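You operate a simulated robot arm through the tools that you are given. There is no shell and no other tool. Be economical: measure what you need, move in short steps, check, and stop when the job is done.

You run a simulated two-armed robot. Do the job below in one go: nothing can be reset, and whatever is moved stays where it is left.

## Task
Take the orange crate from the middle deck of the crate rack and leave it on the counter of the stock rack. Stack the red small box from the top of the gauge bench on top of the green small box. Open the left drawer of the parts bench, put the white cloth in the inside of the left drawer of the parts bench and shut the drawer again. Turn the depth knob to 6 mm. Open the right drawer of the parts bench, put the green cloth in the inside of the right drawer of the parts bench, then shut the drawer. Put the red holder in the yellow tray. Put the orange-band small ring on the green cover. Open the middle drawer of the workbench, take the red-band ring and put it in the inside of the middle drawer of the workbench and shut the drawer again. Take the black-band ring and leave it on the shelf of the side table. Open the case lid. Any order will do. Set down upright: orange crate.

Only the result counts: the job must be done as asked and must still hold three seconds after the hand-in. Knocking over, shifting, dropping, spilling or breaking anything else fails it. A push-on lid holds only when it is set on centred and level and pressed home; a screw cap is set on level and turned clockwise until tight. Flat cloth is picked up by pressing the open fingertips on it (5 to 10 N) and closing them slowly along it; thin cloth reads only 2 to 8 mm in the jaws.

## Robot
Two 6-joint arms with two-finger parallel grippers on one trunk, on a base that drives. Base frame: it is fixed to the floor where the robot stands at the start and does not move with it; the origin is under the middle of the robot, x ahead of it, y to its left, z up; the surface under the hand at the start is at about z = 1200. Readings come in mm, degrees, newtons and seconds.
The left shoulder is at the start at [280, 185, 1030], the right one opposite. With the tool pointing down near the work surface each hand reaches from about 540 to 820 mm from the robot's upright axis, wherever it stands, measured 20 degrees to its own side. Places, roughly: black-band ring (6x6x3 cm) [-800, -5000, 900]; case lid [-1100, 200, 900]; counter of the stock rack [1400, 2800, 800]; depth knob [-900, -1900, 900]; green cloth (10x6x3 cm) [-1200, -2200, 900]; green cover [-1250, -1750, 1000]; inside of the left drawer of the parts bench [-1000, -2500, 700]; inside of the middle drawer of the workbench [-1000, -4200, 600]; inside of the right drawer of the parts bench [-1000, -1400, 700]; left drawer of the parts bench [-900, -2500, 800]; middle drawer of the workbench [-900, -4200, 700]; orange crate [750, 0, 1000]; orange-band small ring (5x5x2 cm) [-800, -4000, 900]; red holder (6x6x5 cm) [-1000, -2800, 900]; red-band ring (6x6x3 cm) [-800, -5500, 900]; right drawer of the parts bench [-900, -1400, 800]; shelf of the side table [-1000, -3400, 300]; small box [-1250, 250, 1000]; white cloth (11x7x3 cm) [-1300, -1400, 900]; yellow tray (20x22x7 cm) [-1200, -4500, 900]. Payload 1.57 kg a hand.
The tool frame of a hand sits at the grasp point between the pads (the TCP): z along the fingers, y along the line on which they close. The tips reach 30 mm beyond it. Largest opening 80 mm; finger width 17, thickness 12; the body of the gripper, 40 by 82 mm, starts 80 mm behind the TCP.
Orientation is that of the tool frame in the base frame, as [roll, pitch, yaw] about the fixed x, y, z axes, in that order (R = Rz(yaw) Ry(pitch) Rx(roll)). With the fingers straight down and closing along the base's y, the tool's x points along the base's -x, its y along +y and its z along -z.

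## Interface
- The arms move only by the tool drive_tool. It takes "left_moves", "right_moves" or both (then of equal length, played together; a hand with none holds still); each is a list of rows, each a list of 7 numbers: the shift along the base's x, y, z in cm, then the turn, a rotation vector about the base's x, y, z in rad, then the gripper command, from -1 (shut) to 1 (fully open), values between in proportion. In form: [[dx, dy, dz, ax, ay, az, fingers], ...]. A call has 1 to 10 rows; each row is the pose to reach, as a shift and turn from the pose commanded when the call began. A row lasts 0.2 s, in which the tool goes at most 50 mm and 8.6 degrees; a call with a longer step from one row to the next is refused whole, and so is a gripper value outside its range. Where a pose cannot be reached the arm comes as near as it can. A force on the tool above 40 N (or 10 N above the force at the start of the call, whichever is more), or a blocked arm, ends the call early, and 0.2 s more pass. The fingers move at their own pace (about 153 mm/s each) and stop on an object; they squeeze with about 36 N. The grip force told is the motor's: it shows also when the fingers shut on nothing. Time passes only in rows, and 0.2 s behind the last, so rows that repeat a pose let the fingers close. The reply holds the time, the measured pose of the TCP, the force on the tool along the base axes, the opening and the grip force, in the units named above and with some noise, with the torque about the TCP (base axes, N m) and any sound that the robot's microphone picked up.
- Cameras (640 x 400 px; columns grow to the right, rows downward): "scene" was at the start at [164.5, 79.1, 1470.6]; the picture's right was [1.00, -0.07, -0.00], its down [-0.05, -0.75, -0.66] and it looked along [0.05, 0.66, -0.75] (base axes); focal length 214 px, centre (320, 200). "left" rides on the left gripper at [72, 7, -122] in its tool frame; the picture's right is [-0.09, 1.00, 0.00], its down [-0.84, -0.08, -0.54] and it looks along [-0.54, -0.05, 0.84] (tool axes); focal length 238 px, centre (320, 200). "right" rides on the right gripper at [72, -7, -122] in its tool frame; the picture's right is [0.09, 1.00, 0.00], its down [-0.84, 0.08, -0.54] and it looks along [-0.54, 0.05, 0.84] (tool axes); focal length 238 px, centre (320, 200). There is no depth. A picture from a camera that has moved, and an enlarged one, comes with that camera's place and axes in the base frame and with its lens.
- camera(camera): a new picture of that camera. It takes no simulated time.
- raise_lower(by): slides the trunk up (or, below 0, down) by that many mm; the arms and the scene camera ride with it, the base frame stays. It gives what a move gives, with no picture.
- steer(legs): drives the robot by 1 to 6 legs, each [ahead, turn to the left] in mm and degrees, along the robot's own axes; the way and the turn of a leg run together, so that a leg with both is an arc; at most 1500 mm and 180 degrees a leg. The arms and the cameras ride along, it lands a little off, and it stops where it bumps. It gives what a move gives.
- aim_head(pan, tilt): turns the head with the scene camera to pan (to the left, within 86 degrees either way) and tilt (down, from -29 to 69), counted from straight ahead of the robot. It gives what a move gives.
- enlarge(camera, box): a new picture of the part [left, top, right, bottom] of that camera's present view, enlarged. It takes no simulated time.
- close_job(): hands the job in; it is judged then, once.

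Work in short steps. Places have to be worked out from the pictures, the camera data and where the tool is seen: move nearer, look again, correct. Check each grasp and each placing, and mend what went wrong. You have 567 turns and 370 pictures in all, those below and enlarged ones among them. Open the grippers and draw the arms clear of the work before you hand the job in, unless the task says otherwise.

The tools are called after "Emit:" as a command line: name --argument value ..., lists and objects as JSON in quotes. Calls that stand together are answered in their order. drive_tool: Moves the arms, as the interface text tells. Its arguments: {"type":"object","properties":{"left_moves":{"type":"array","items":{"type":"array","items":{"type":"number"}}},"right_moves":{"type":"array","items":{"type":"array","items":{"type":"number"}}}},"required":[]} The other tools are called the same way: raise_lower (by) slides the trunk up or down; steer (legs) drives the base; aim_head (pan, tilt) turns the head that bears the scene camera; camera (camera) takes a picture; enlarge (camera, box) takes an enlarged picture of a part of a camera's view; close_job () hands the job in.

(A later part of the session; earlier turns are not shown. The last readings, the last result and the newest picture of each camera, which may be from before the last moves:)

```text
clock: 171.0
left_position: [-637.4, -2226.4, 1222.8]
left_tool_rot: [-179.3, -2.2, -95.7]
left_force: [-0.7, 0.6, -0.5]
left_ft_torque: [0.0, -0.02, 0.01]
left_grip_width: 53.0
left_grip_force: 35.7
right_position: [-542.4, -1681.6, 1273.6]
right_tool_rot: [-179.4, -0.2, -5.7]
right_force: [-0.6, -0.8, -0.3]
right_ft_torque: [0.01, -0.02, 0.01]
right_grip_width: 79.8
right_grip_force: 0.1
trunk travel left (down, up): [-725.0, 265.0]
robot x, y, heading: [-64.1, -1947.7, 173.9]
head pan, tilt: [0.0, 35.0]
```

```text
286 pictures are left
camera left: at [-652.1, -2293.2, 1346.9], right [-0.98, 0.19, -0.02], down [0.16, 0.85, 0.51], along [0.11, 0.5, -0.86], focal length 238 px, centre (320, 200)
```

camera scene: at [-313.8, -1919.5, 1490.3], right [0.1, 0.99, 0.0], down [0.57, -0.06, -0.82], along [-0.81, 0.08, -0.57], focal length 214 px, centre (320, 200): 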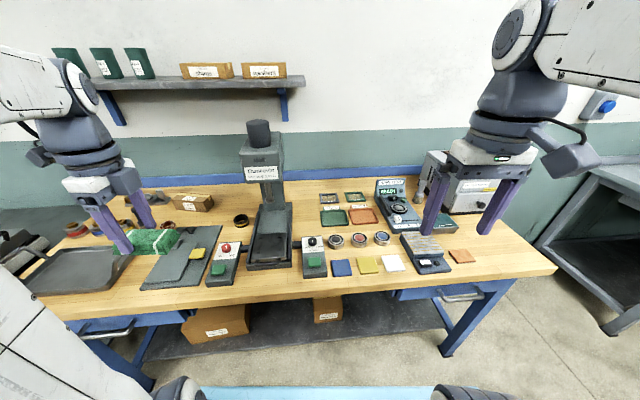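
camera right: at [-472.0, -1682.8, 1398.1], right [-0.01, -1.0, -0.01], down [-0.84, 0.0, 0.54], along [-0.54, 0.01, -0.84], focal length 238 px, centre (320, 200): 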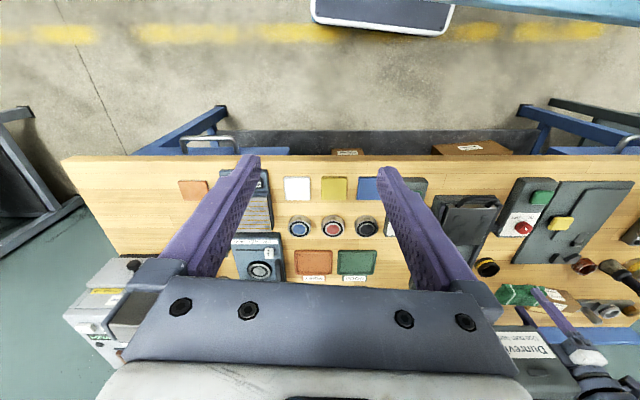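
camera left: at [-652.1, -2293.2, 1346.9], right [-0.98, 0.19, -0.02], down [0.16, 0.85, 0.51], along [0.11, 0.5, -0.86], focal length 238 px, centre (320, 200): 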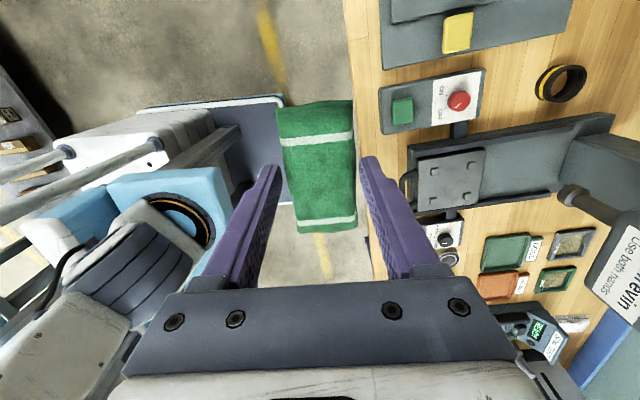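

Press and surroundings look unmoved; cloth still held. I now continue to the right drawer.

Emit:
steer --legs '[[0, -84], [440, 0], [0, 90]]'

Emit:
camera --camera "scene"

Emit:
camera --camera "right"

```text
clock: 181.1
left_position: [-608.2, -1854.2, 1223.6]
left_tool_rot: [-179.4, -2.2, -88.7]
left_force: [-0.1, 0.0, 0.6]
left_ft_torque: [-0.02, -0.01, 0.0]
left_grip_width: 52.7
left_grip_force: 35.9
right_position: [-581.0, -1302.0, 1275.6]
right_tool_rot: [-179.6, -0.2, 1.3]
right_force: [-0.3, 0.1, 0.5]
right_ft_torque: [0.0, 0.0, 0.01]
right_grip_width: 80.0
right_grip_force: 0.0
trunk travel left (down, up): [-725.0, 265.0]
robot x, y, heading: [-71.5, -1508.1, -178.9]
head pan, tilt: [0.0, 35.0]
```

```text
285 pictures are left
camera scene: at [-324.3, -1509.1, 1490.3], right [-0.02, 1.0, 0.0], down [0.57, 0.01, -0.82], along [-0.82, -0.02, -0.57], focal length 214 px, centre (320, 200)
```

scene: 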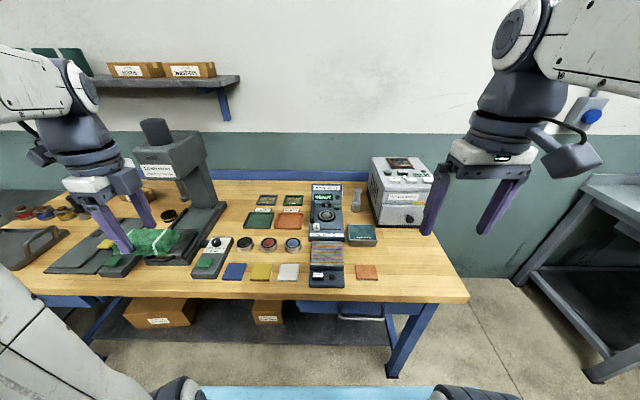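

```text
284 pictures are left
camera right: at [-510.4, -1293.5, 1398.2], right [0.12, -0.99, -0.01], down [-0.84, -0.1, 0.54], along [-0.54, -0.06, -0.84], focal length 238 px, centre (320, 200)
```

right: 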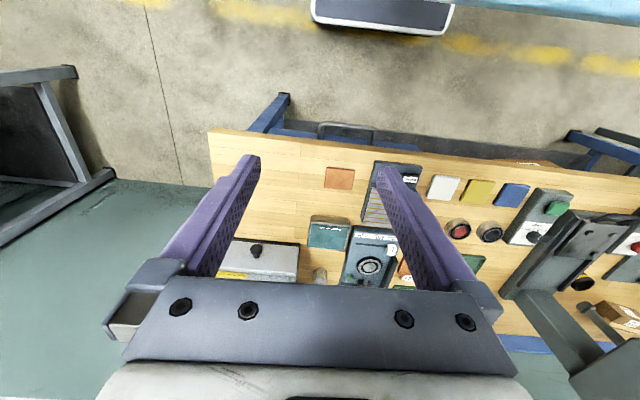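

Right drawer handle ≈(-685,-1385,745), sticking out past the bench edge. I lower the trunk 250 and turn the right tool to close along x.

Emit:
raise_lower --by -250

Emit:
drive_tool --right_moves '[[0, -1, 0, 0, 0, 0.149, 1], [0, -2, 0, 0, 0, 0.298, 1], [0, -3, 0, 0, 0, 0.447, 1], [0, -4, 0, 0, 0, 0.596, 1], [-1, -5, 0, 0, 0, 0.745, 1], [-2, -6, 0, 0, 0, 0.894, 1], [-3, -7, 0, 0, 0, 1.043, 1], [-4, -8, 0, 0, 0, 1.192, 1], [-6, -8, 0, 0, 0, 1.341, 1], [-8, -8, -3, 0, 0, 1.49, 1]]'

Emit:
camera --camera "right"

```text
clock: 183.7
left_position: [-606.6, -1854.1, 973.3]
left_tool_rot: [-179.4, -2.1, -88.8]
left_force: [0.0, -0.5, 0.0]
left_ft_torque: [-0.02, -0.02, 0.01]
left_grip_width: 52.6
left_grip_force: 35.5
right_position: [-580.5, -1300.4, 1025.5]
right_tool_rot: [-179.5, -0.3, 1.3]
right_force: [0.0, 0.4, 0.0]
right_ft_torque: [-0.05, 0.03, 0.02]
right_grip_width: 80.0
right_grip_force: 0.1
trunk travel left (down, up): [-475.0, 515.0]
robot x, y, heading: [-77.6, -1503.2, -178.7]
head pan, tilt: [0.0, 35.0]
```

```text
clock: 185.9
left_position: [-606.6, -1854.2, 973.8]
left_tool_rot: [-179.4, -2.3, -88.7]
left_force: [0.7, 0.2, 0.6]
left_ft_torque: [-0.01, -0.01, -0.02]
left_grip_width: 53.1
left_grip_force: 35.9
right_position: [-661.7, -1381.9, 994.6]
right_tool_rot: [-179.6, -0.1, 86.9]
right_force: [-0.2, 0.0, -0.3]
right_ft_torque: [-0.05, 0.02, 0.0]
right_grip_width: 79.9
right_grip_force: 0.1
trunk travel left (down, up): [-475.0, 515.0]
robot x, y, heading: [-76.2, -1505.1, -178.7]
head pan, tilt: [0.0, 35.0]
```

```text
283 pictures are left
camera right: at [-664.4, -1309.5, 1118.0], right [1.0, 0.04, -0.01], down [0.04, -0.84, 0.54], along [0.01, -0.54, -0.84], focal length 238 px, centre (320, 200)
```

right: 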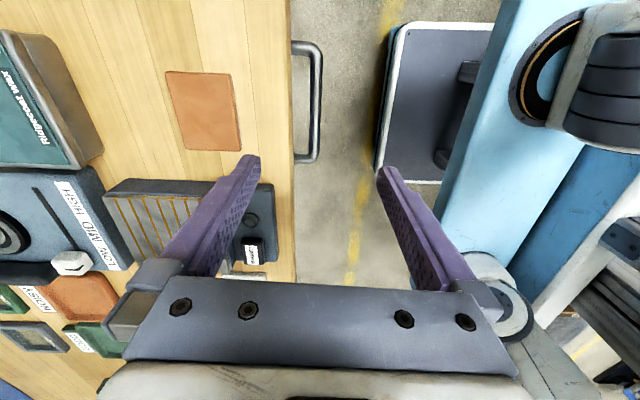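

The bench overhang rules out a vertical grip, so I back off 120 mm and tilt the right tool to ~30° below horizontal to straddle the bar.

Emit:
steer --legs '[[-120, 0]]'

Emit:
drive_tool --right_moves '[[0, 0, -1, 0, 0.149, 0, 1], [0, 0, -3, 0, 0.298, 0, 1], [0, 0, -5, 0, 0.447, 0, 1], [-1, 0, -7, 0, 0.596, 0, 1], [-2, 0, -9, 0, 0.745, 0, 1], [-3, 0, -12, 0, 0.894, 0, 0.6], [-4, 0, -15, 0, 1.043, 0, 0.3], [-4, 0, -17, 0, 1.043, 0, 0.3]]'

Emit:
camera --camera "right"

Emit:
camera --camera "scene"

```text
clock: 187.1
left_position: [-488.0, -1851.4, 971.7]
left_tool_rot: [-179.5, -2.3, -88.7]
left_force: [-0.7, -0.1, -0.3]
left_ft_torque: [-0.03, -0.04, -0.03]
left_grip_width: 52.8
left_grip_force: 35.8
right_position: [-541.1, -1379.0, 995.1]
right_tool_rot: [-179.4, -0.2, 86.7]
right_force: [-0.6, -0.4, -0.7]
right_ft_torque: [0.0, 0.03, 0.03]
right_grip_width: 79.8
right_grip_force: 0.1
trunk travel left (down, up): [-475.0, 515.0]
robot x, y, heading: [45.9, -1501.3, -178.6]
head pan, tilt: [0.0, 35.0]
```

```text
clock: 188.9
left_position: [-487.4, -1851.4, 972.9]
left_tool_rot: [-179.4, -2.2, -88.6]
left_force: [-0.2, -0.5, 0.2]
left_ft_torque: [-0.02, 0.01, 0.03]
left_grip_width: 52.6
left_grip_force: 35.8
right_position: [-647.7, -1407.7, 857.5]
right_tool_rot: [-119.9, 2.8, 88.1]
right_force: [-0.7, -0.4, 0.4]
right_ft_torque: [0.0, 0.0, -0.01]
right_grip_width: 52.3
right_grip_force: 0.0
right hand out of reach, approached as far as the arm can: row 3, 4, 5, 6, 7, 8
trunk travel left (down, up): [-475.0, 515.0]
robot x, y, heading: [45.9, -1502.6, -179.0]
head pan, tilt: [0.0, 35.0]
```

```text
282 pictures are left
camera right: at [-543.8, -1336.3, 921.8], right [0.5, 0.03, -0.87], down [0.48, -0.84, 0.24], along [-0.72, -0.54, -0.44], focal length 238 px, centre (320, 200)
```

right: 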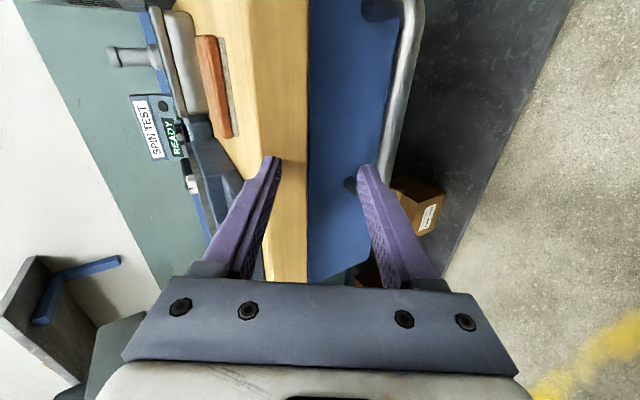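

```text
281 pictures are left
camera scene: at [-203.6, -1506.6, 1240.4], right [-0.02, 1.0, 0.0], down [0.57, 0.01, -0.82], along [-0.82, -0.02, -0.57], focal length 214 px, centre (320, 200)
```

scene: 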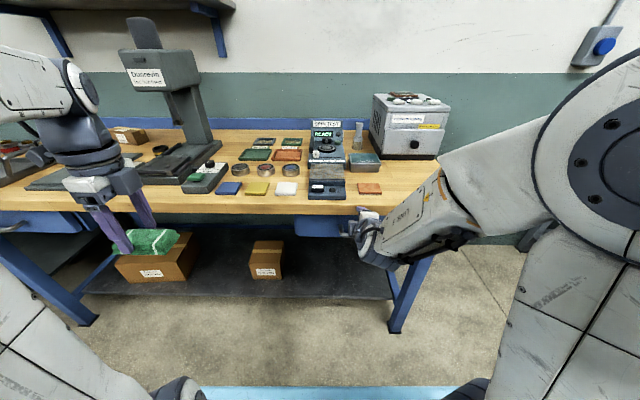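

Bar is at x≈-671, z≈783, y centre ≈-1380. I back the robot 60 mm, narrow the fingers and line up 5 cm short of the bar.

Emit:
steer --legs '[[-60, 0]]'

Emit:
drive_tool --right_moves '[[0.5, 1, -1, 0, 0, 0, 0], [0.5, 2, -2.5, 0, 0, 0, -0.25], [0, 2.4, -4, 0, 0, 0, -0.25], [-1.5, 2.4, -4, 0, 0, 0, -0.25]]'

Emit:
camera --camera "right"

```text
clock: 189.9
left_position: [-428.2, -1849.7, 972.4]
left_tool_rot: [-179.4, -2.2, -88.7]
left_force: [-0.3, 0.0, -0.6]
left_ft_torque: [0.0, -0.03, 0.01]
left_grip_width: 52.7
left_grip_force: 35.7
right_position: [-586.9, -1407.6, 858.5]
right_tool_rot: [-120.1, 2.7, 88.0]
right_force: [0.1, 0.3, 0.2]
right_ft_torque: [0.0, 0.02, 0.01]
right_grip_width: 52.0
right_grip_force: 0.0
trunk travel left (down, up): [-475.0, 515.0]
robot x, y, heading: [105.6, -1503.4, -179.0]
head pan, tilt: [0.0, 35.0]
```

```text
clock: 190.9
left_position: [-427.8, -1851.7, 973.3]
left_tool_rot: [-179.4, -2.2, -88.7]
left_force: [0.5, 0.3, -0.4]
left_ft_torque: [0.01, -0.02, 0.0]
left_grip_width: 52.7
left_grip_force: 35.8
right_position: [-606.3, -1383.6, 819.5]
right_tool_rot: [-120.1, 2.9, 88.2]
right_force: [0.4, 0.7, -0.6]
right_ft_torque: [0.01, -0.02, 0.01]
right_grip_width: 30.1
right_grip_force: 0.1
right hand out of reach, approached as far as the arm can: row 1, 2, 3, 4
trunk travel left (down, up): [-475.0, 515.0]
robot x, y, heading: [106.2, -1502.8, -179.2]
head pan, tilt: [0.0, 35.0]
```

```text
280 pictures are left
camera right: at [-503.9, -1312.0, 883.2], right [0.5, 0.03, -0.87], down [0.48, -0.84, 0.24], along [-0.72, -0.54, -0.44], focal length 238 px, centre (320, 200)
```

right: 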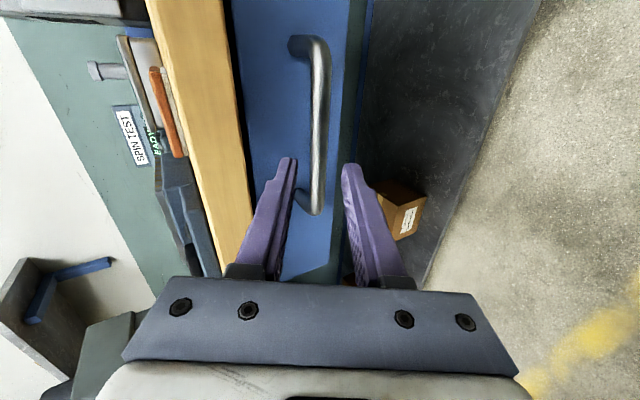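

Bar is centred between the tips. I advance 5 cm along the fingers and close.

Emit:
drive_tool --right_moves '[[-1.5, 0.5, -0.9, 0, 0, 0, -0.25], [-3, 1, -1.7, 0, 0, 0, -0.25], [-4.7, 1, -2.6, 0, 0, 0, -0.25], [-4.7, 1, -2.6, 0, 0, 0, -0.25]]'

Emit:
camera --camera "right"

```text
clock: 191.9
left_position: [-427.5, -1850.4, 973.9]
left_tool_rot: [-179.5, -2.2, -88.7]
left_force: [0.1, 0.7, -0.7]
left_ft_torque: [-0.03, 0.01, 0.03]
left_grip_width: 52.8
left_grip_force: 36.2
right_position: [-653.7, -1375.7, 793.8]
right_tool_rot: [-120.0, 2.5, 87.9]
right_force: [-0.8, 0.1, 1.0]
right_ft_torque: [0.01, 0.02, 0.02]
right_grip_width: 30.2
right_grip_force: 0.1
trunk travel left (down, up): [-475.0, 515.0]
robot x, y, heading: [110.2, -1502.5, -178.8]
head pan, tilt: [0.0, 35.0]
```

```text
279 pictures are left
camera right: at [-550.6, -1305.5, 858.4], right [0.5, 0.03, -0.87], down [0.48, -0.85, 0.24], along [-0.72, -0.53, -0.44], focal length 238 px, centre (320, 200)
```

right: 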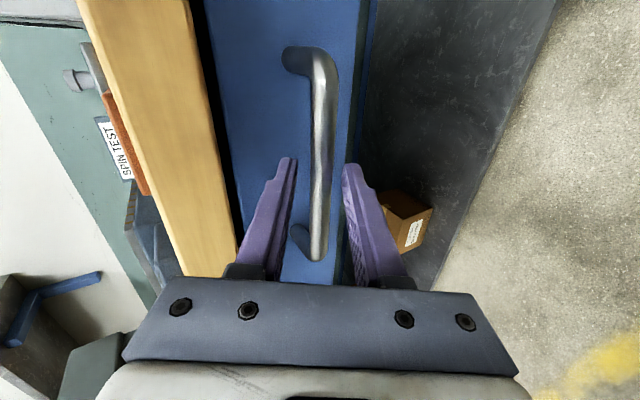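

Emit:
drive_tool --right_moves '[[0, 0, 0, 0, 0, 0, -0.6], [0, 0, 0, 0, 0, 0, -1], [0, 0, 0, 0, 0, 0, -1]]'

```text
clock: 192.7
left_position: [-427.5, -1850.4, 973.2]
left_tool_rot: [-179.4, -2.1, -88.7]
left_force: [0.3, -0.1, -0.3]
left_ft_torque: [-0.01, 0.0, -0.02]
left_grip_width: 52.7
left_grip_force: 36.1
right_position: [-654.6, -1376.2, 793.3]
right_tool_rot: [-120.0, 2.4, 87.8]
right_force: [-0.7, 1.0, -1.5]
right_ft_torque: [0.54, -0.02, 0.27]
right_grip_width: 15.4
right_grip_force: 31.4
trunk travel left (down, up): [-475.0, 515.0]
robot x, y, heading: [105.3, -1500.3, -178.9]
head pan, tilt: [0.0, 35.0]
```

Gripped the bar. I pull by backing the base 80 mm first.

Emit:
steer --legs '[[-80, 0]]'

Emit:
camera --camera "right"

```text
clock: 193.7
left_position: [-346.1, -1849.1, 973.5]
left_tool_rot: [-179.3, -2.2, -88.7]
left_force: [-0.1, 0.1, 0.1]
left_ft_torque: [-0.04, 0.02, -0.03]
left_grip_width: 52.5
left_grip_force: 36.3
right_position: [-571.7, -1377.6, 793.7]
right_tool_rot: [-120.1, 2.5, 88.0]
right_force: [-1.2, -14.5, -3.8]
right_ft_torque: [0.13, -0.1, 0.87]
right_grip_width: 15.4
right_grip_force: 31.4
trunk travel left (down, up): [-475.0, 515.0]
robot x, y, heading: [191.0, -1499.9, -179.0]
head pan, tilt: [0.0, 35.0]
```

```text
278 pictures are left
camera right: at [-468.9, -1305.3, 858.4], right [0.5, 0.04, -0.86], down [0.48, -0.84, 0.24], along [-0.72, -0.53, -0.44], focal length 238 px, centre (320, 200)
```

right: 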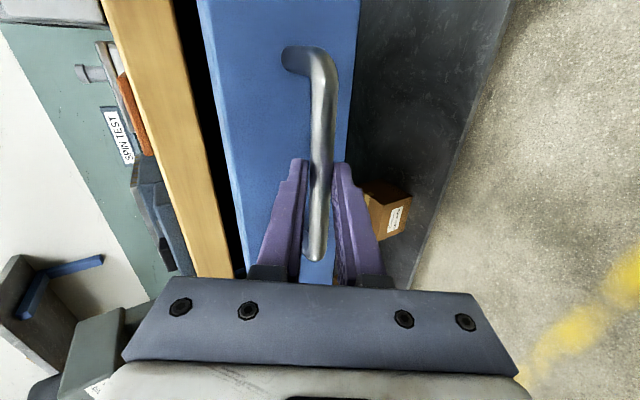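

Emit:
drive_tool --right_moves '[[0, -0.2, 0, 0, 0, 0, -1], [0, -0.3, 0, 0, 0, 0, -1]]'

Emit:
steer --legs '[[-140, 0]]'

Emit:
camera --camera "right"

Emit:
camera --camera "scene"

```text
clock: 194.3
left_position: [-347.4, -1847.6, 973.0]
left_tool_rot: [-179.3, -2.2, -88.7]
left_force: [-0.2, -0.5, 0.9]
left_ft_torque: [-0.03, 0.0, 0.0]
left_grip_width: 52.8
left_grip_force: 35.5
right_position: [-572.3, -1377.2, 794.2]
right_tool_rot: [-120.0, 2.5, 87.7]
right_force: [-1.0, 15.3, -0.1]
right_ft_torque: [0.57, -0.04, 0.22]
right_grip_width: 15.6
right_grip_force: 31.2
trunk travel left (down, up): [-475.0, 515.0]
robot x, y, heading: [190.7, -1496.8, -178.9]
head pan, tilt: [0.0, 35.0]
```

```text
clock: 195.7
left_position: [-233.5, -1838.6, 973.5]
left_tool_rot: [-179.4, -2.2, -89.0]
left_force: [0.3, -0.2, -0.7]
left_ft_torque: [-0.02, -0.03, 0.03]
left_grip_width: 52.7
left_grip_force: 35.9
right_position: [-453.8, -1375.0, 794.1]
right_tool_rot: [-120.4, 2.1, 89.1]
right_force: [0.6, 0.0, 2.6]
right_ft_torque: [0.43, 0.02, 0.32]
right_grip_width: 15.0
right_grip_force: 30.9
trunk travel left (down, up): [-475.0, 515.0]
robot x, y, heading: [301.2, -1497.7, -179.4]
head pan, tilt: [0.0, 35.0]
stopped in leg 1: the robot was blocked; the commanded pose is now the measured one
```

```text
277 pictures are left
camera right: at [-352.1, -1302.0, 858.9], right [0.5, 0.05, -0.86], down [0.49, -0.84, 0.24], along [-0.71, -0.55, -0.45], focal length 238 px, centre (320, 200)
```

right: 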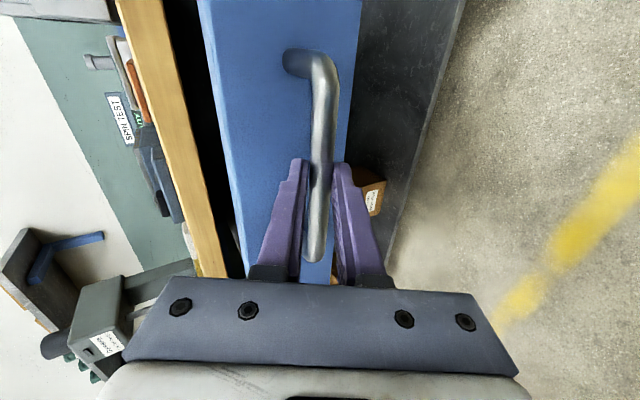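

```text
276 pictures are left
camera scene: at [53.7, -1496.8, 1240.2], right [-0.01, 1.0, 0.0], down [0.57, 0.01, -0.82], along [-0.82, -0.01, -0.57], focal length 214 px, centre (320, 200)
```

scene: 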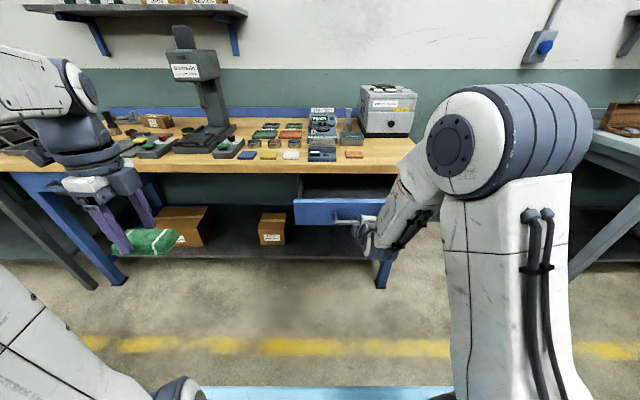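

Drawer is open ≈200 mm. I release the handle and draw the right arm up and aside.

Emit:
drive_tool --right_moves '[[0, 0, 0, 0, 0, 0, -0.3], [0, 0, 0, 0, 0, 0, 0], [2.5, 0, 1.5, 0, 0, 0, 0], [5, 0, 3, 0, 0, 0, 0], [5, 2, 7, 0, 0, 0, 0], [5, 5, 10, 0, 0, 0, 0], [5, 8, 13, 0, 0, 0, 0], [5, 12, 16, 0, 0, 0, 0], [5, 16, 18, 0, 0, 0, 0]]'

Emit:
camera --camera "scene"

```text
clock: 197.7
left_position: [-233.6, -1840.4, 973.1]
left_tool_rot: [-179.4, -2.2, -89.2]
left_force: [0.0, 0.4, -0.9]
left_ft_torque: [0.04, 0.0, 0.0]
left_grip_width: 52.5
left_grip_force: 36.1
right_position: [-398.4, -1232.7, 958.5]
right_tool_rot: [-124.4, 3.0, 88.0]
right_force: [-1.5, -0.4, 1.1]
right_ft_torque: [0.02, -0.1, -0.01]
right_grip_width: 40.1
right_grip_force: 0.0
right hand out of reach, approached as far as the arm can: row 6, 7, 8, 9
trunk travel left (down, up): [-475.0, 515.0]
robot x, y, heading: [305.0, -1492.9, -179.4]
head pan, tilt: [0.0, 35.0]
```

```text
275 pictures are left
camera scene: at [53.5, -1496.9, 1240.3], right [-0.01, 1.0, 0.0], down [0.57, 0.01, -0.82], along [-0.82, -0.01, -0.57], focal length 214 px, centre (320, 200)
```

scene: 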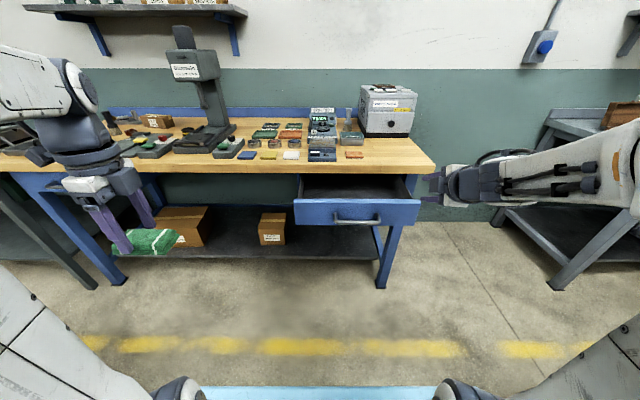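

Drawer clearly open (y≈-1580…-1195). I drive ahead 200 and bring the cloth over it.

Emit:
steer --legs '[[200, 0]]'

Emit:
drive_tool --left_moves '[[-1.5, 4.5, 1, 0, 0, 0, -1], [-3, 9, 1, 0, 0, 0, -1], [-4.5, 13.5, 1, 0, 0, 0, -1], [-6, 18, 1, 0, 0, 0, -1], [-7.5, 22.5, 1, 0, 0, 0, -1], [-9, 27, 1, 0, 0, 0, -1], [-10.5, 31.5, 1, 0, 0, 0, -1], [-12, 36, 1, 0, 0, 0, -1], [-13.5, 40, 1, 0, 0, 0, -1], [-15, 44, 1, 0, 0, 0, -1]]'

Emit:
camera --camera "left"

Emit:
camera --camera "scene"

```text
clock: 199.2
left_position: [-436.2, -1841.8, 972.1]
left_tool_rot: [-179.4, -2.3, -89.2]
left_force: [0.4, -0.7, 0.0]
left_ft_torque: [0.01, 0.01, 0.01]
left_grip_width: 52.7
left_grip_force: 36.2
right_position: [-601.9, -1233.7, 958.1]
right_tool_rot: [-124.2, 2.5, 88.4]
right_force: [-0.3, 0.3, 0.5]
right_ft_torque: [0.02, -0.01, 0.01]
right_grip_width: 39.8
right_grip_force: 0.0
trunk travel left (down, up): [-475.0, 515.0]
robot x, y, heading: [100.5, -1494.0, -179.7]
head pan, tilt: [0.0, 35.0]
```

```text
clock: 201.4
left_position: [-585.9, -1400.7, 983.0]
left_tool_rot: [-179.4, -2.3, -89.3]
left_force: [0.0, -0.1, -0.7]
left_ft_torque: [0.0, 0.02, 0.01]
left_grip_width: 53.0
left_grip_force: 36.1
right_position: [-601.7, -1234.5, 958.4]
right_tool_rot: [-124.2, 2.5, 88.3]
right_force: [0.3, -0.6, 0.1]
right_ft_torque: [-0.03, -0.01, 0.01]
right_grip_width: 39.8
right_grip_force: 0.0
trunk travel left (down, up): [-475.0, 515.0]
robot x, y, heading: [102.7, -1496.8, -179.2]
head pan, tilt: [0.0, 35.0]
```

```text
274 pictures are left
camera left: at [-593.8, -1467.9, 1107.0], right [-1.0, 0.08, -0.02], down [0.06, 0.86, 0.51], along [0.05, 0.51, -0.86], focal length 238 px, centre (320, 200)
```

left: 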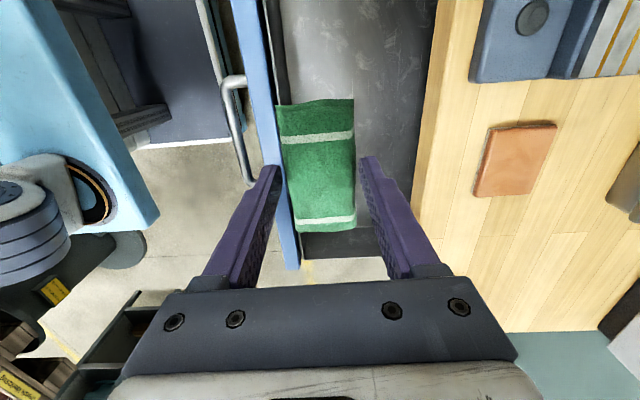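

```text
273 pictures are left
camera scene: at [-148.7, -1498.8, 1240.4], right [-0.01, 1.0, 0.0], down [0.57, 0.01, -0.82], along [-0.82, -0.01, -0.57], focal length 214 px, centre (320, 200)
```

scene: 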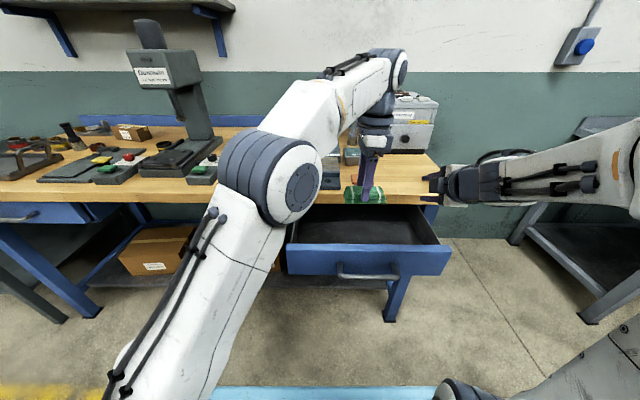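

I shift 2.5 cm further in and lower the cloth into the drawer.

Emit:
drive_tool --left_moves '[[-1.3, 0, -3, 0, 0, 0, -1], [-2.6, 0, -6, 0, 0, 0, -1], [-2.6, 0, -9, 0, 0, 0, -1], [-2.6, 0, -12, 0, 0, 0, -1], [-2.6, 0, -15, 0, 0, 0, -1], [-2.6, 0, -17.5, 0, 0, 0, -1]]'

Emit:
camera --camera "left"

```text
clock: 202.8
left_position: [-612.4, -1401.2, 808.7]
left_tool_rot: [-179.4, -2.1, -89.2]
left_force: [0.0, 0.0, -0.2]
left_ft_torque: [0.01, 0.03, 0.03]
left_grip_width: 52.6
left_grip_force: 36.1
right_position: [-601.8, -1233.2, 958.9]
right_tool_rot: [-124.2, 2.5, 88.3]
right_force: [-0.3, 0.3, 0.1]
right_ft_torque: [0.02, -0.03, 0.05]
right_grip_width: 40.1
right_grip_force: 0.0
trunk travel left (down, up): [-475.0, 515.0]
robot x, y, heading: [97.6, -1494.6, -179.5]
head pan, tilt: [0.0, 35.0]
```

```text
272 pictures are left
camera left: at [-619.8, -1468.8, 932.1], right [-1.0, 0.08, -0.01], down [0.06, 0.86, 0.51], along [0.05, 0.51, -0.86], focal length 238 px, centre (320, 200)
```

left: 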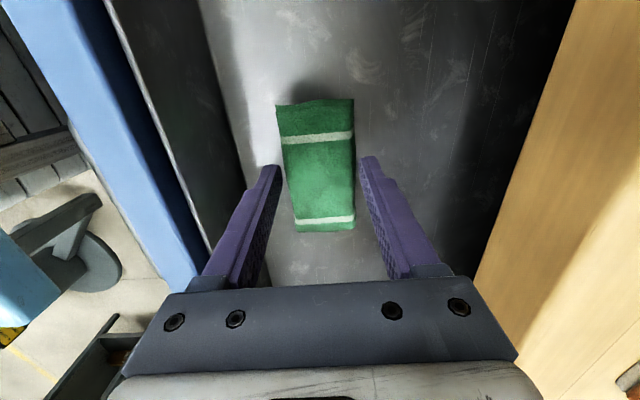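

Inside the drawer now. I lower gently until it touches the floor.

Emit:
drive_tool --left_moves '[[0, 0, -1, 0, 0, 0, -1], [0, 0, -2, 0, 0, 0, -1], [0, 0, -3, 0, 0, 0, -1], [0, 0, -4, 0, 0, 0, -1], [0, 0, -5, 0, 0, 0, -1]]'

Emit:
camera --camera "left"

```text
clock: 203.8
left_position: [-615.3, -1401.0, 784.8]
left_tool_rot: [179.6, -1.7, -89.1]
left_force: [-1.5, -2.2, 12.7]
left_ft_torque: [-0.2, -0.21, 0.0]
left_grip_width: 52.8
left_grip_force: 35.2
right_position: [-601.6, -1235.1, 958.3]
right_tool_rot: [-124.2, 2.6, 88.3]
right_force: [-0.5, 0.6, -0.2]
right_ft_torque: [-0.04, -0.01, 0.0]
right_grip_width: 40.0
right_grip_force: 0.1
trunk travel left (down, up): [-475.0, 515.0]
robot x, y, heading: [99.8, -1496.7, -179.4]
head pan, tilt: [0.0, 35.0]
stopped in row 4 (left hand): the force on the tool passed its limit at 49 N (the readings are from after the stop); the commanded pose is now the measured one
```

```text
271 pictures are left
camera left: at [-620.9, -1469.5, 908.4], right [-1.0, 0.08, 0.0], down [0.07, 0.85, 0.51], along [0.04, 0.51, -0.86], focal length 238 px, centre (320, 200)
```

left: 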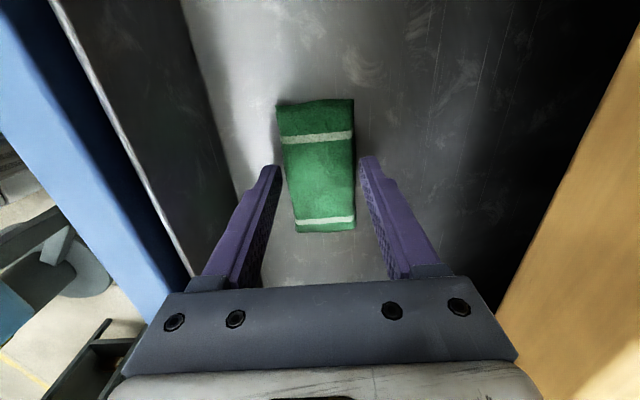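

Floor reached (z≈748). I open and lift straight out.

Emit:
drive_tool --left_moves '[[0, 0, 0.3, 0, 0, 0, -0.2], [0, 0, 0.3, 0, 0, 0, 0.6], [0, 0, 0.3, 0, 0, 0, 0.8], [0, 0, 2, 0, 0, 0, 0.8], [0, 0, 5, 0, 0, 0, 0.8], [0.5, 0, 9, 0, 0, 0, 0.8], [1, 0, 13, 0, 0, 0, 0.8], [1, 0, 17, 0, 0, 0, 0.8], [1, 0, 20, 0, 0, 0, 0.8]]'

Emit:
camera --camera "left"

```text
clock: 205.8
left_position: [-604.6, -1400.1, 983.0]
left_tool_rot: [179.9, -1.9, -89.2]
left_force: [0.2, -0.1, -0.5]
left_ft_torque: [0.0, 0.03, 0.01]
left_grip_width: 71.9
left_grip_force: 0.1
right_position: [-602.4, -1234.5, 959.6]
right_tool_rot: [-124.3, 2.4, 88.2]
right_force: [0.3, 0.8, 0.3]
right_ft_torque: [0.0, -0.02, -0.04]
right_grip_width: 40.0
right_grip_force: 0.0
trunk travel left (down, up): [-475.0, 515.0]
robot x, y, heading: [99.2, -1499.6, -179.2]
head pan, tilt: [0.0, 35.0]
```

```text
270 pictures are left
camera left: at [-610.7, -1468.7, 1106.4], right [-1.0, 0.08, 0.0], down [0.06, 0.86, 0.51], along [0.04, 0.51, -0.86], focal length 238 px, centre (320, 200)
```

left: 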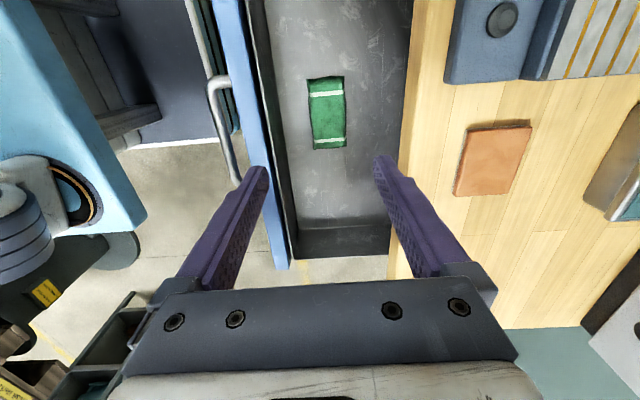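

Cloth rests inside. I move the left arm aside, then back up to regrip the handle with the right hand and push the drawer shut.

Emit:
drive_tool --left_moves '[[1.5, -4, 1, 0, 0, 0, 0.8], [3, -8, 1, 0, 0, 0, 0.8], [4.5, -12, 1, 0, 0, 0, 0.8], [6, -16, 1, 0, 0, 0, 0.8], [7.5, -20, 1, 0, 0, 0, 0.8], [9, -24, 1, 0, 0, 0, 0.8], [10.5, -28, 1, 0, 0, 0, 0.8], [12, -32, 1, 0, 0, 0, 0.8], [13.5, -36, 1, 0, 0, 0, 0.8], [15, -40, 1, 0, 0, 0, 0.8]]'

Emit:
steer --legs '[[-190, 0]]'

Emit:
drive_tool --right_moves '[[0, -3, -1, 0, -0.05, 0, -0.25], [0, -6, -3, 0, -0.05, 0, -0.25], [0, -10, -5, 0, -0.05, 0, -0.25], [0, -14, -7, 0, -0.05, 0, -0.25], [0, -14, -10, 0, -0.05, 0, -0.25], [0, -14, -13, 0, -0.05, 0, -0.25]]'

Emit:
camera --camera "right"

```text
clock: 208.0
left_position: [-454.1, -1802.0, 992.9]
left_tool_rot: [179.9, -1.9, -89.1]
left_force: [-0.2, 0.9, -0.3]
left_ft_torque: [-0.01, 0.0, 0.04]
left_grip_width: 72.0
left_grip_force: 0.0
right_position: [-600.7, -1234.0, 958.5]
right_tool_rot: [-124.2, 2.4, 88.3]
right_force: [-0.2, 0.1, 0.6]
right_ft_torque: [0.03, 0.04, -0.02]
right_grip_width: 40.2
right_grip_force: 0.0
trunk travel left (down, up): [-475.0, 515.0]
robot x, y, heading: [102.3, -1497.2, -179.4]
head pan, tilt: [0.0, 35.0]
```

```text
clock: 209.5
left_position: [-264.6, -1799.7, 992.0]
left_tool_rot: [179.9, -1.9, -89.3]
left_force: [0.2, -0.7, 0.1]
left_ft_torque: [0.02, -0.02, -0.03]
left_grip_width: 72.0
left_grip_force: 0.0
right_position: [-410.0, -1232.5, 958.2]
right_tool_rot: [-124.3, 2.5, 88.3]
right_force: [0.6, 0.4, -0.2]
right_ft_torque: [-0.01, 0.01, -0.01]
right_grip_width: 39.6
right_grip_force: 0.0
trunk travel left (down, up): [-475.0, 515.0]
robot x, y, heading: [293.6, -1498.2, -179.5]
head pan, tilt: [0.0, 35.0]
```

```text
clock: 210.9
left_position: [-263.1, -1799.2, 994.3]
left_tool_rot: [179.9, -1.9, -89.2]
left_force: [0.6, 0.5, 0.0]
left_ft_torque: [-0.01, 0.0, 0.01]
left_grip_width: 71.8
left_grip_force: 0.1
right_position: [-408.8, -1373.3, 829.3]
right_tool_rot: [-126.9, 2.4, 88.2]
right_force: [0.4, -0.4, 0.0]
right_ft_torque: [0.01, 0.01, -0.05]
right_grip_width: 29.8
right_grip_force: 0.0
right hand out of reach, approached as far as the arm can: row 3
trunk travel left (down, up): [-475.0, 515.0]
robot x, y, heading: [291.8, -1492.9, -179.4]
head pan, tilt: [0.0, 35.0]
```

```text
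269 pictures are left
camera right: at [-315.3, -1300.1, 905.2], right [0.6, 0.04, -0.8], down [0.45, -0.84, 0.3], along [-0.66, -0.54, -0.52], focal length 238 px, centre (320, 200)
```

right: 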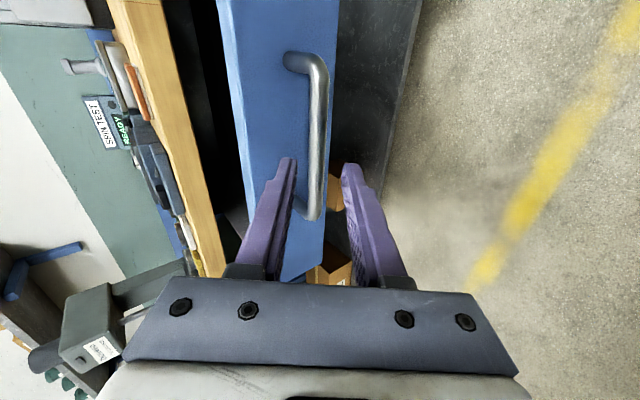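

Emit:
drive_tool --right_moves '[[-1.6, 0, -1.2, 0, 0, 0, -0.25], [-3.2, 0, -2.4, 0, 0, 0, -0.25], [-4.6, 0, -3.4, 0, 0, 0, -0.25], [-4.6, 0, -3.4, 0, 0, 0, -0.7], [-4.6, 0, -3.4, 0, 0, 0, -1], [-4.6, 0, -3.4, 0, 0, 0, -1]]'

Emit:
camera --camera "right"

```text
clock: 212.3
left_position: [-262.7, -1799.5, 991.9]
left_tool_rot: [179.9, -1.9, -89.2]
left_force: [-0.1, 0.7, 0.6]
left_ft_torque: [0.04, -0.02, 0.04]
left_grip_width: 72.0
left_grip_force: 0.1
right_position: [-455.8, -1373.1, 796.1]
right_tool_rot: [-126.8, 2.5, 88.3]
right_force: [-2.1, 1.4, 15.9]
right_ft_torque: [0.48, 0.29, 0.33]
right_grip_width: 15.6
right_grip_force: 31.7
trunk travel left (down, up): [-475.0, 515.0]
robot x, y, heading: [289.8, -1495.2, -179.5]
head pan, tilt: [0.0, 35.0]
```

```text
268 pictures are left
camera right: at [-361.6, -1299.8, 872.2], right [0.6, 0.04, -0.8], down [0.46, -0.84, 0.3], along [-0.66, -0.54, -0.52], focal length 238 px, centre (320, 200)
```

right: 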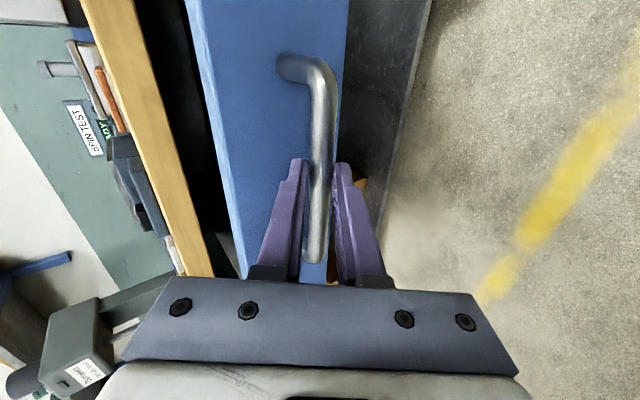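

Gripped. I push by driving ahead 185 mm, then finish with the arm.

Emit:
steer --legs '[[185, 0]]'

Emit:
drive_tool --right_moves '[[-0.4, 0, 0, 0, 0, 0, -1], [-0.8, 0, 0, 0, 0, 0, -1], [-1.2, 0, 0, 0, 0, 0, -1], [-1.6, 0, 0, 0, 0, 0, -1], [-2, 0, 0, 0, 0, 0, -1], [-2.4, 0, 0, 0, 0, 0, -1]]'

Emit:
camera --camera "right"

```text
clock: 213.8
left_position: [-448.6, -1798.6, 994.2]
left_tool_rot: [-180.0, -1.9, -89.3]
left_force: [-0.7, 0.3, 0.0]
left_ft_torque: [0.01, -0.01, 0.03]
left_grip_width: 72.0
left_grip_force: 0.1
right_position: [-642.3, -1371.9, 796.2]
right_tool_rot: [-126.7, 2.4, 88.0]
right_force: [-2.1, 5.4, 22.7]
right_ft_torque: [0.53, 0.36, 0.22]
right_grip_width: 15.3
right_grip_force: 31.4
trunk travel left (down, up): [-475.0, 515.0]
robot x, y, heading: [108.1, -1493.8, -179.5]
head pan, tilt: [0.0, 35.0]
```

```text
clock: 215.2
left_position: [-449.4, -1800.1, 993.8]
left_tool_rot: [179.9, -2.0, -89.4]
left_force: [0.4, -0.3, 0.4]
left_ft_torque: [-0.03, -0.04, 0.02]
left_grip_width: 72.0
left_grip_force: 0.0
right_position: [-661.8, -1371.9, 791.0]
right_tool_rot: [-127.4, 2.3, 88.1]
right_force: [33.8, -1.5, -3.7]
right_ft_torque: [0.35, -0.34, 0.41]
right_grip_width: 15.3
right_grip_force: 31.6
trunk travel left (down, up): [-475.0, 515.0]
robot x, y, heading: [106.0, -1496.4, -179.6]
head pan, tilt: [0.0, 35.0]
```

```text
267 pictures are left
camera right: at [-567.7, -1299.6, 868.7], right [0.61, 0.04, -0.79], down [0.45, -0.84, 0.3], along [-0.65, -0.54, -0.53], focal length 238 px, centre (320, 200)
```

right: 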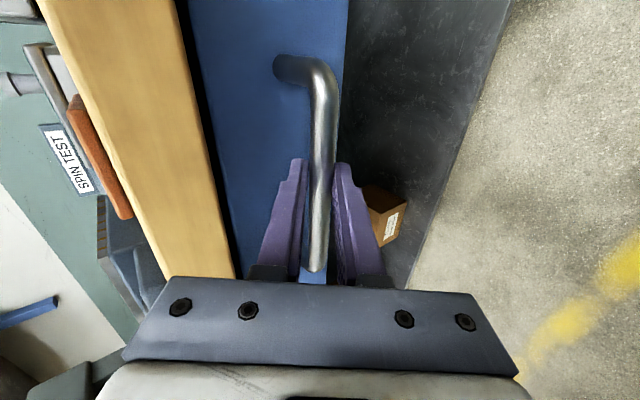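

Drawer is at its stop (34 N). I release and pull away.

Emit:
drive_tool --right_moves '[[0.4, 0, 0.2, 0, 0, 0, -1], [0.4, 0, 0.2, 0, 0, 0, -0.4], [0.4, 0, 0.2, 0, 0, 0, -0.1], [3, 0, 2, 0, 0, 0, -0.1], [6, 0, 4.2, 0, 0, 0, 0], [9, 0, 7, 0, 0, 0, 0], [9, 3, 10, 0, 0, 0, 0]]'

Emit:
camera --camera "scene"

```text
clock: 216.8
left_position: [-450.2, -1798.9, 992.8]
left_tool_rot: [179.9, -1.9, -89.3]
left_force: [0.3, -0.3, 0.1]
left_ft_torque: [0.02, -0.04, 0.02]
left_grip_width: 72.0
left_grip_force: 0.1
right_position: [-575.7, -1342.5, 896.4]
right_tool_rot: [-126.7, 2.4, 88.0]
right_force: [0.0, -0.1, -0.7]
right_ft_torque: [-0.02, -0.02, -0.04]
right_grip_width: 40.1
right_grip_force: 0.1
trunk travel left (down, up): [-475.0, 515.0]
robot x, y, heading: [110.5, -1493.4, -179.5]
head pan, tilt: [0.0, 35.0]
```

```text
266 pictures are left
camera scene: at [-143.1, -1497.8, 1240.3], right [-0.01, 1.0, 0.0], down [0.57, 0.0, -0.82], along [-0.82, -0.01, -0.57], focal length 214 px, centre (320, 200)
```

scene: 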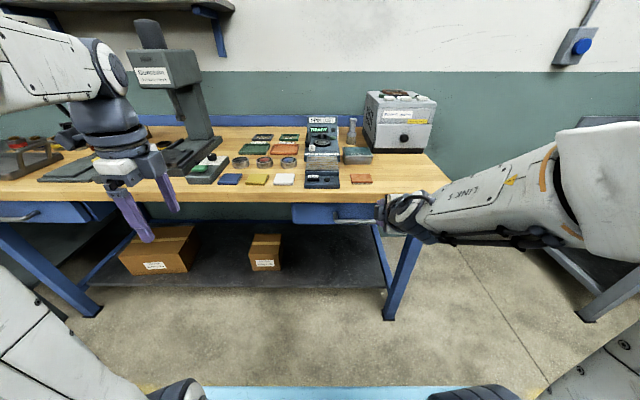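

Drawer shut. Next the white cloth: raise the trunk 280 and set the right tool pointing down.

Emit:
raise_lower --by 280

Emit:
drive_tool --right_moves '[[0, 0, 2, 0, -0.149, 0, 1], [0, 0, 4, 0, -0.298, 0, 1], [0, 0, 6, 0, -0.447, 0, 1], [0, 0, 8, 0, -0.596, 0, 1], [0, 0, 8, 0, -0.745, 0, 1], [0, 0, 8, 0, -0.925, 0, 1]]'

Emit:
camera --camera "scene"

```text
clock: 219.7
left_position: [-449.1, -1799.4, 1272.1]
left_tool_rot: [179.9, -1.9, -89.4]
left_force: [-0.2, 0.4, 0.7]
left_ft_torque: [-0.01, 0.0, 0.02]
left_grip_width: 71.9
left_grip_force: 0.0
right_position: [-575.5, -1342.0, 1176.9]
right_tool_rot: [-126.5, 2.4, 88.0]
right_force: [0.5, 0.2, -0.7]
right_ft_torque: [0.0, 0.0, 0.04]
right_grip_width: 39.9
right_grip_force: 0.0
trunk travel left (down, up): [-755.0, 235.0]
robot x, y, heading: [104.3, -1493.1, -179.3]
head pan, tilt: [0.0, 35.0]
```

```text
refused: row 6 steps farther than a row can; nothing moved
```

```text
265 pictures are left
camera scene: at [-142.9, -1497.6, 1520.3], right [-0.01, 1.0, 0.0], down [0.57, 0.0, -0.82], along [-0.82, -0.01, -0.57], focal length 214 px, centre (320, 200)
```

scene: 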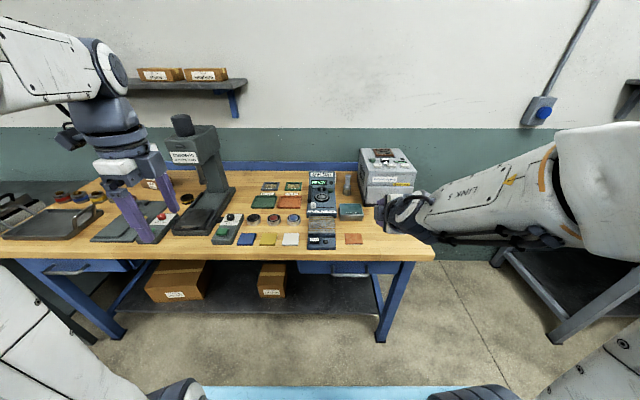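

Emit:
drive_tool --right_moves '[[0, 0, 2, 0, -0.149, 0, 1], [0, 0, 4, 0, -0.298, 0, 1], [0, 0, 6, 0, -0.447, 0, 1], [0, 0, 8, 0, -0.596, 0, 1], [0, 0, 8, 0, -0.745, 0, 1], [0, 0, 8, 0, -0.894, 0, 1], [0, 0, 8, 0, -0.94, 0, 1]]'

Emit:
enlarge --camera "scene" --box '[250, 140, 400, 260]'

```text
clock: 221.3
left_position: [-450.0, -1799.7, 1272.3]
left_tool_rot: [179.9, -1.8, -89.2]
left_force: [1.2, 0.3, -0.1]
left_ft_torque: [0.01, 0.03, -0.01]
left_grip_width: 72.1
left_grip_force: 0.0
right_position: [-576.8, -1343.0, 1255.4]
right_tool_rot: [179.6, -0.2, 86.9]
right_force: [0.0, -0.5, -0.5]
right_ft_torque: [0.02, 0.01, 0.03]
right_grip_width: 80.2
right_grip_force: 0.1
right hand out of reach, approached as far as the arm can: row 1, 2
trunk travel left (down, up): [-755.0, 235.0]
robot x, y, heading: [106.3, -1497.7, -179.6]
head pan, tilt: [0.0, 35.0]
```

```text
3.33 times, centred on (325, 200) of scene
camera zoom: at [-143.0, -1497.7, 1520.3], right [-0.01, 1.0, 0.0], down [0.57, 0.0, -0.82], along [-0.82, -0.01, -0.57], focal length 715 px, centre (303, 200)
```

zoom: 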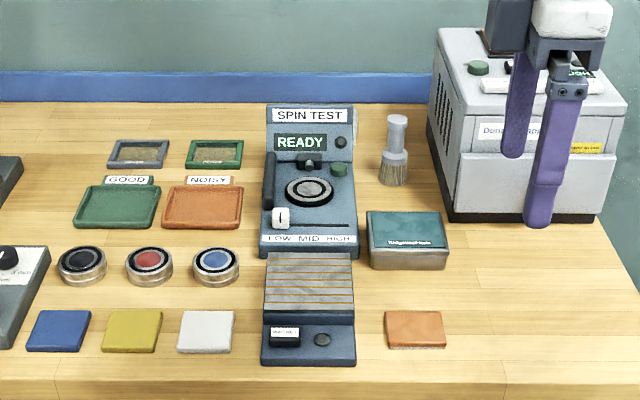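

I drive up to the bench to look for the white cloth behind the spin tester.

Emit:
steer --legs '[[400, 0]]'

Emit:
camera --camera "right"

Emit:
camera --camera "scene"

```text
clock: 223.8
left_position: [-848.9, -1803.3, 1271.3]
left_tool_rot: [179.9, -2.0, -89.1]
left_force: [0.0, -0.2, 0.1]
left_ft_torque: [0.0, 0.03, -0.04]
left_grip_width: 72.0
left_grip_force: 0.1
right_position: [-976.2, -1346.0, 1256.3]
right_tool_rot: [179.5, -0.2, 87.0]
right_force: [0.1, 0.3, 0.4]
right_ft_torque: [-0.02, 0.01, -0.03]
right_grip_width: 80.0
right_grip_force: 0.0
trunk travel left (down, up): [-755.0, 235.0]
robot x, y, heading: [-291.3, -1499.0, -179.7]
head pan, tilt: [0.0, 35.0]
```

```text
263 pictures are left
camera right: at [-980.9, -1273.6, 1379.2], right [1.0, 0.04, 0.01], down [0.03, -0.84, 0.54], along [0.03, -0.54, -0.84], focal length 238 px, centre (320, 200)
```

right: 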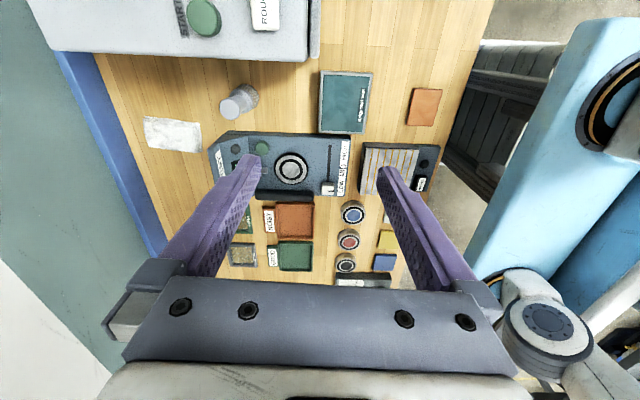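

```text
262 pictures are left
camera scene: at [-542.6, -1500.9, 1520.4], right [-0.01, 1.0, 0.0], down [0.57, 0.0, -0.82], along [-0.82, -0.01, -0.57], focal length 214 px, centre (320, 200)
```

scene: 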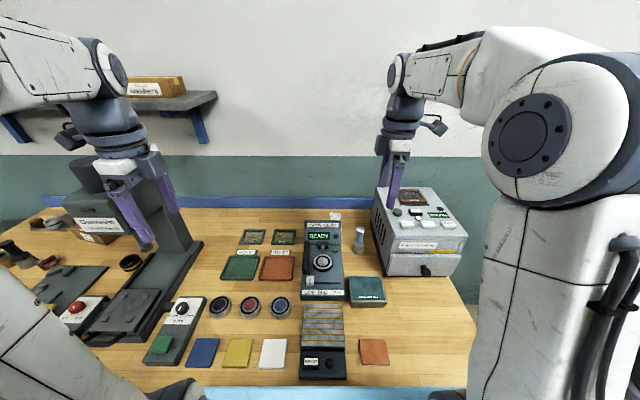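

White cloth: centre ≈(-1267,-1432), 11 cm along x, 7 cm along y. I move 45 mm closer and turn the right tool back to close along y.

Emit:
steer --legs '[[45, 0]]'

Emit:
drive_tool --right_moves '[[-1, -1, 0, 0, 0, -0.149, 1], [-2, -2, 0, 0, 0, -0.298, 1], [-3, -3, 0, 0, 0, -0.447, 1], [-4, -4, 0, 0, 0, -0.596, 1], [-5, -5, 0, 0, 0, -0.745, 1], [-6, -6, 0, 0, 0, -0.894, 1], [-7, -7, 0, 0, 0, -1.043, 1], [-8, -8, -1, 0, 0, -1.192, 1], [-9, -8.5, -3, 0, 0, -1.341, 1], [-10, -9, -5, 0, 0, -1.49, 1]]'

Emit:
camera --camera "right"

```text
clock: 224.7
left_position: [-894.4, -1804.0, 1272.6]
left_tool_rot: [179.9, -1.9, -89.2]
left_force: [-0.8, -0.7, -0.5]
left_ft_torque: [0.02, 0.01, 0.0]
left_grip_width: 71.8
left_grip_force: 0.0
right_position: [-1020.3, -1346.3, 1255.8]
right_tool_rot: [179.5, -0.2, 87.1]
right_force: [0.3, -0.2, 0.1]
right_ft_torque: [0.05, 0.04, 0.01]
right_grip_width: 80.1
right_grip_force: 0.0
trunk travel left (down, up): [-755.0, 235.0]
robot x, y, heading: [-340.6, -1498.3, -179.5]
head pan, tilt: [0.0, 35.0]
```

```text
clock: 226.9
left_position: [-894.4, -1804.5, 1271.7]
left_tool_rot: [179.9, -1.8, -89.2]
left_force: [0.3, -0.5, 0.3]
left_ft_torque: [0.0, 0.01, 0.01]
left_grip_width: 71.9
left_grip_force: 0.0
right_position: [-1120.9, -1435.7, 1205.7]
right_tool_rot: [179.5, -0.2, 1.5]
right_force: [0.9, 0.3, -0.4]
right_ft_torque: [0.0, 0.02, -0.02]
right_grip_width: 79.8
right_grip_force: 0.2
trunk travel left (down, up): [-755.0, 235.0]
robot x, y, heading: [-337.4, -1499.1, -179.5]
head pan, tilt: [0.0, 35.0]
```

```text
261 pictures are left
camera right: at [-1051.2, -1426.7, 1328.7], right [0.12, -0.99, 0.01], down [-0.84, -0.09, 0.54], along [-0.53, -0.07, -0.84], focal length 238 px, centre (320, 200)
```

right: 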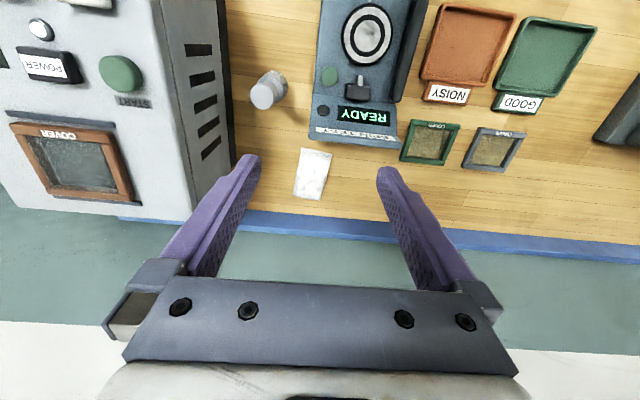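

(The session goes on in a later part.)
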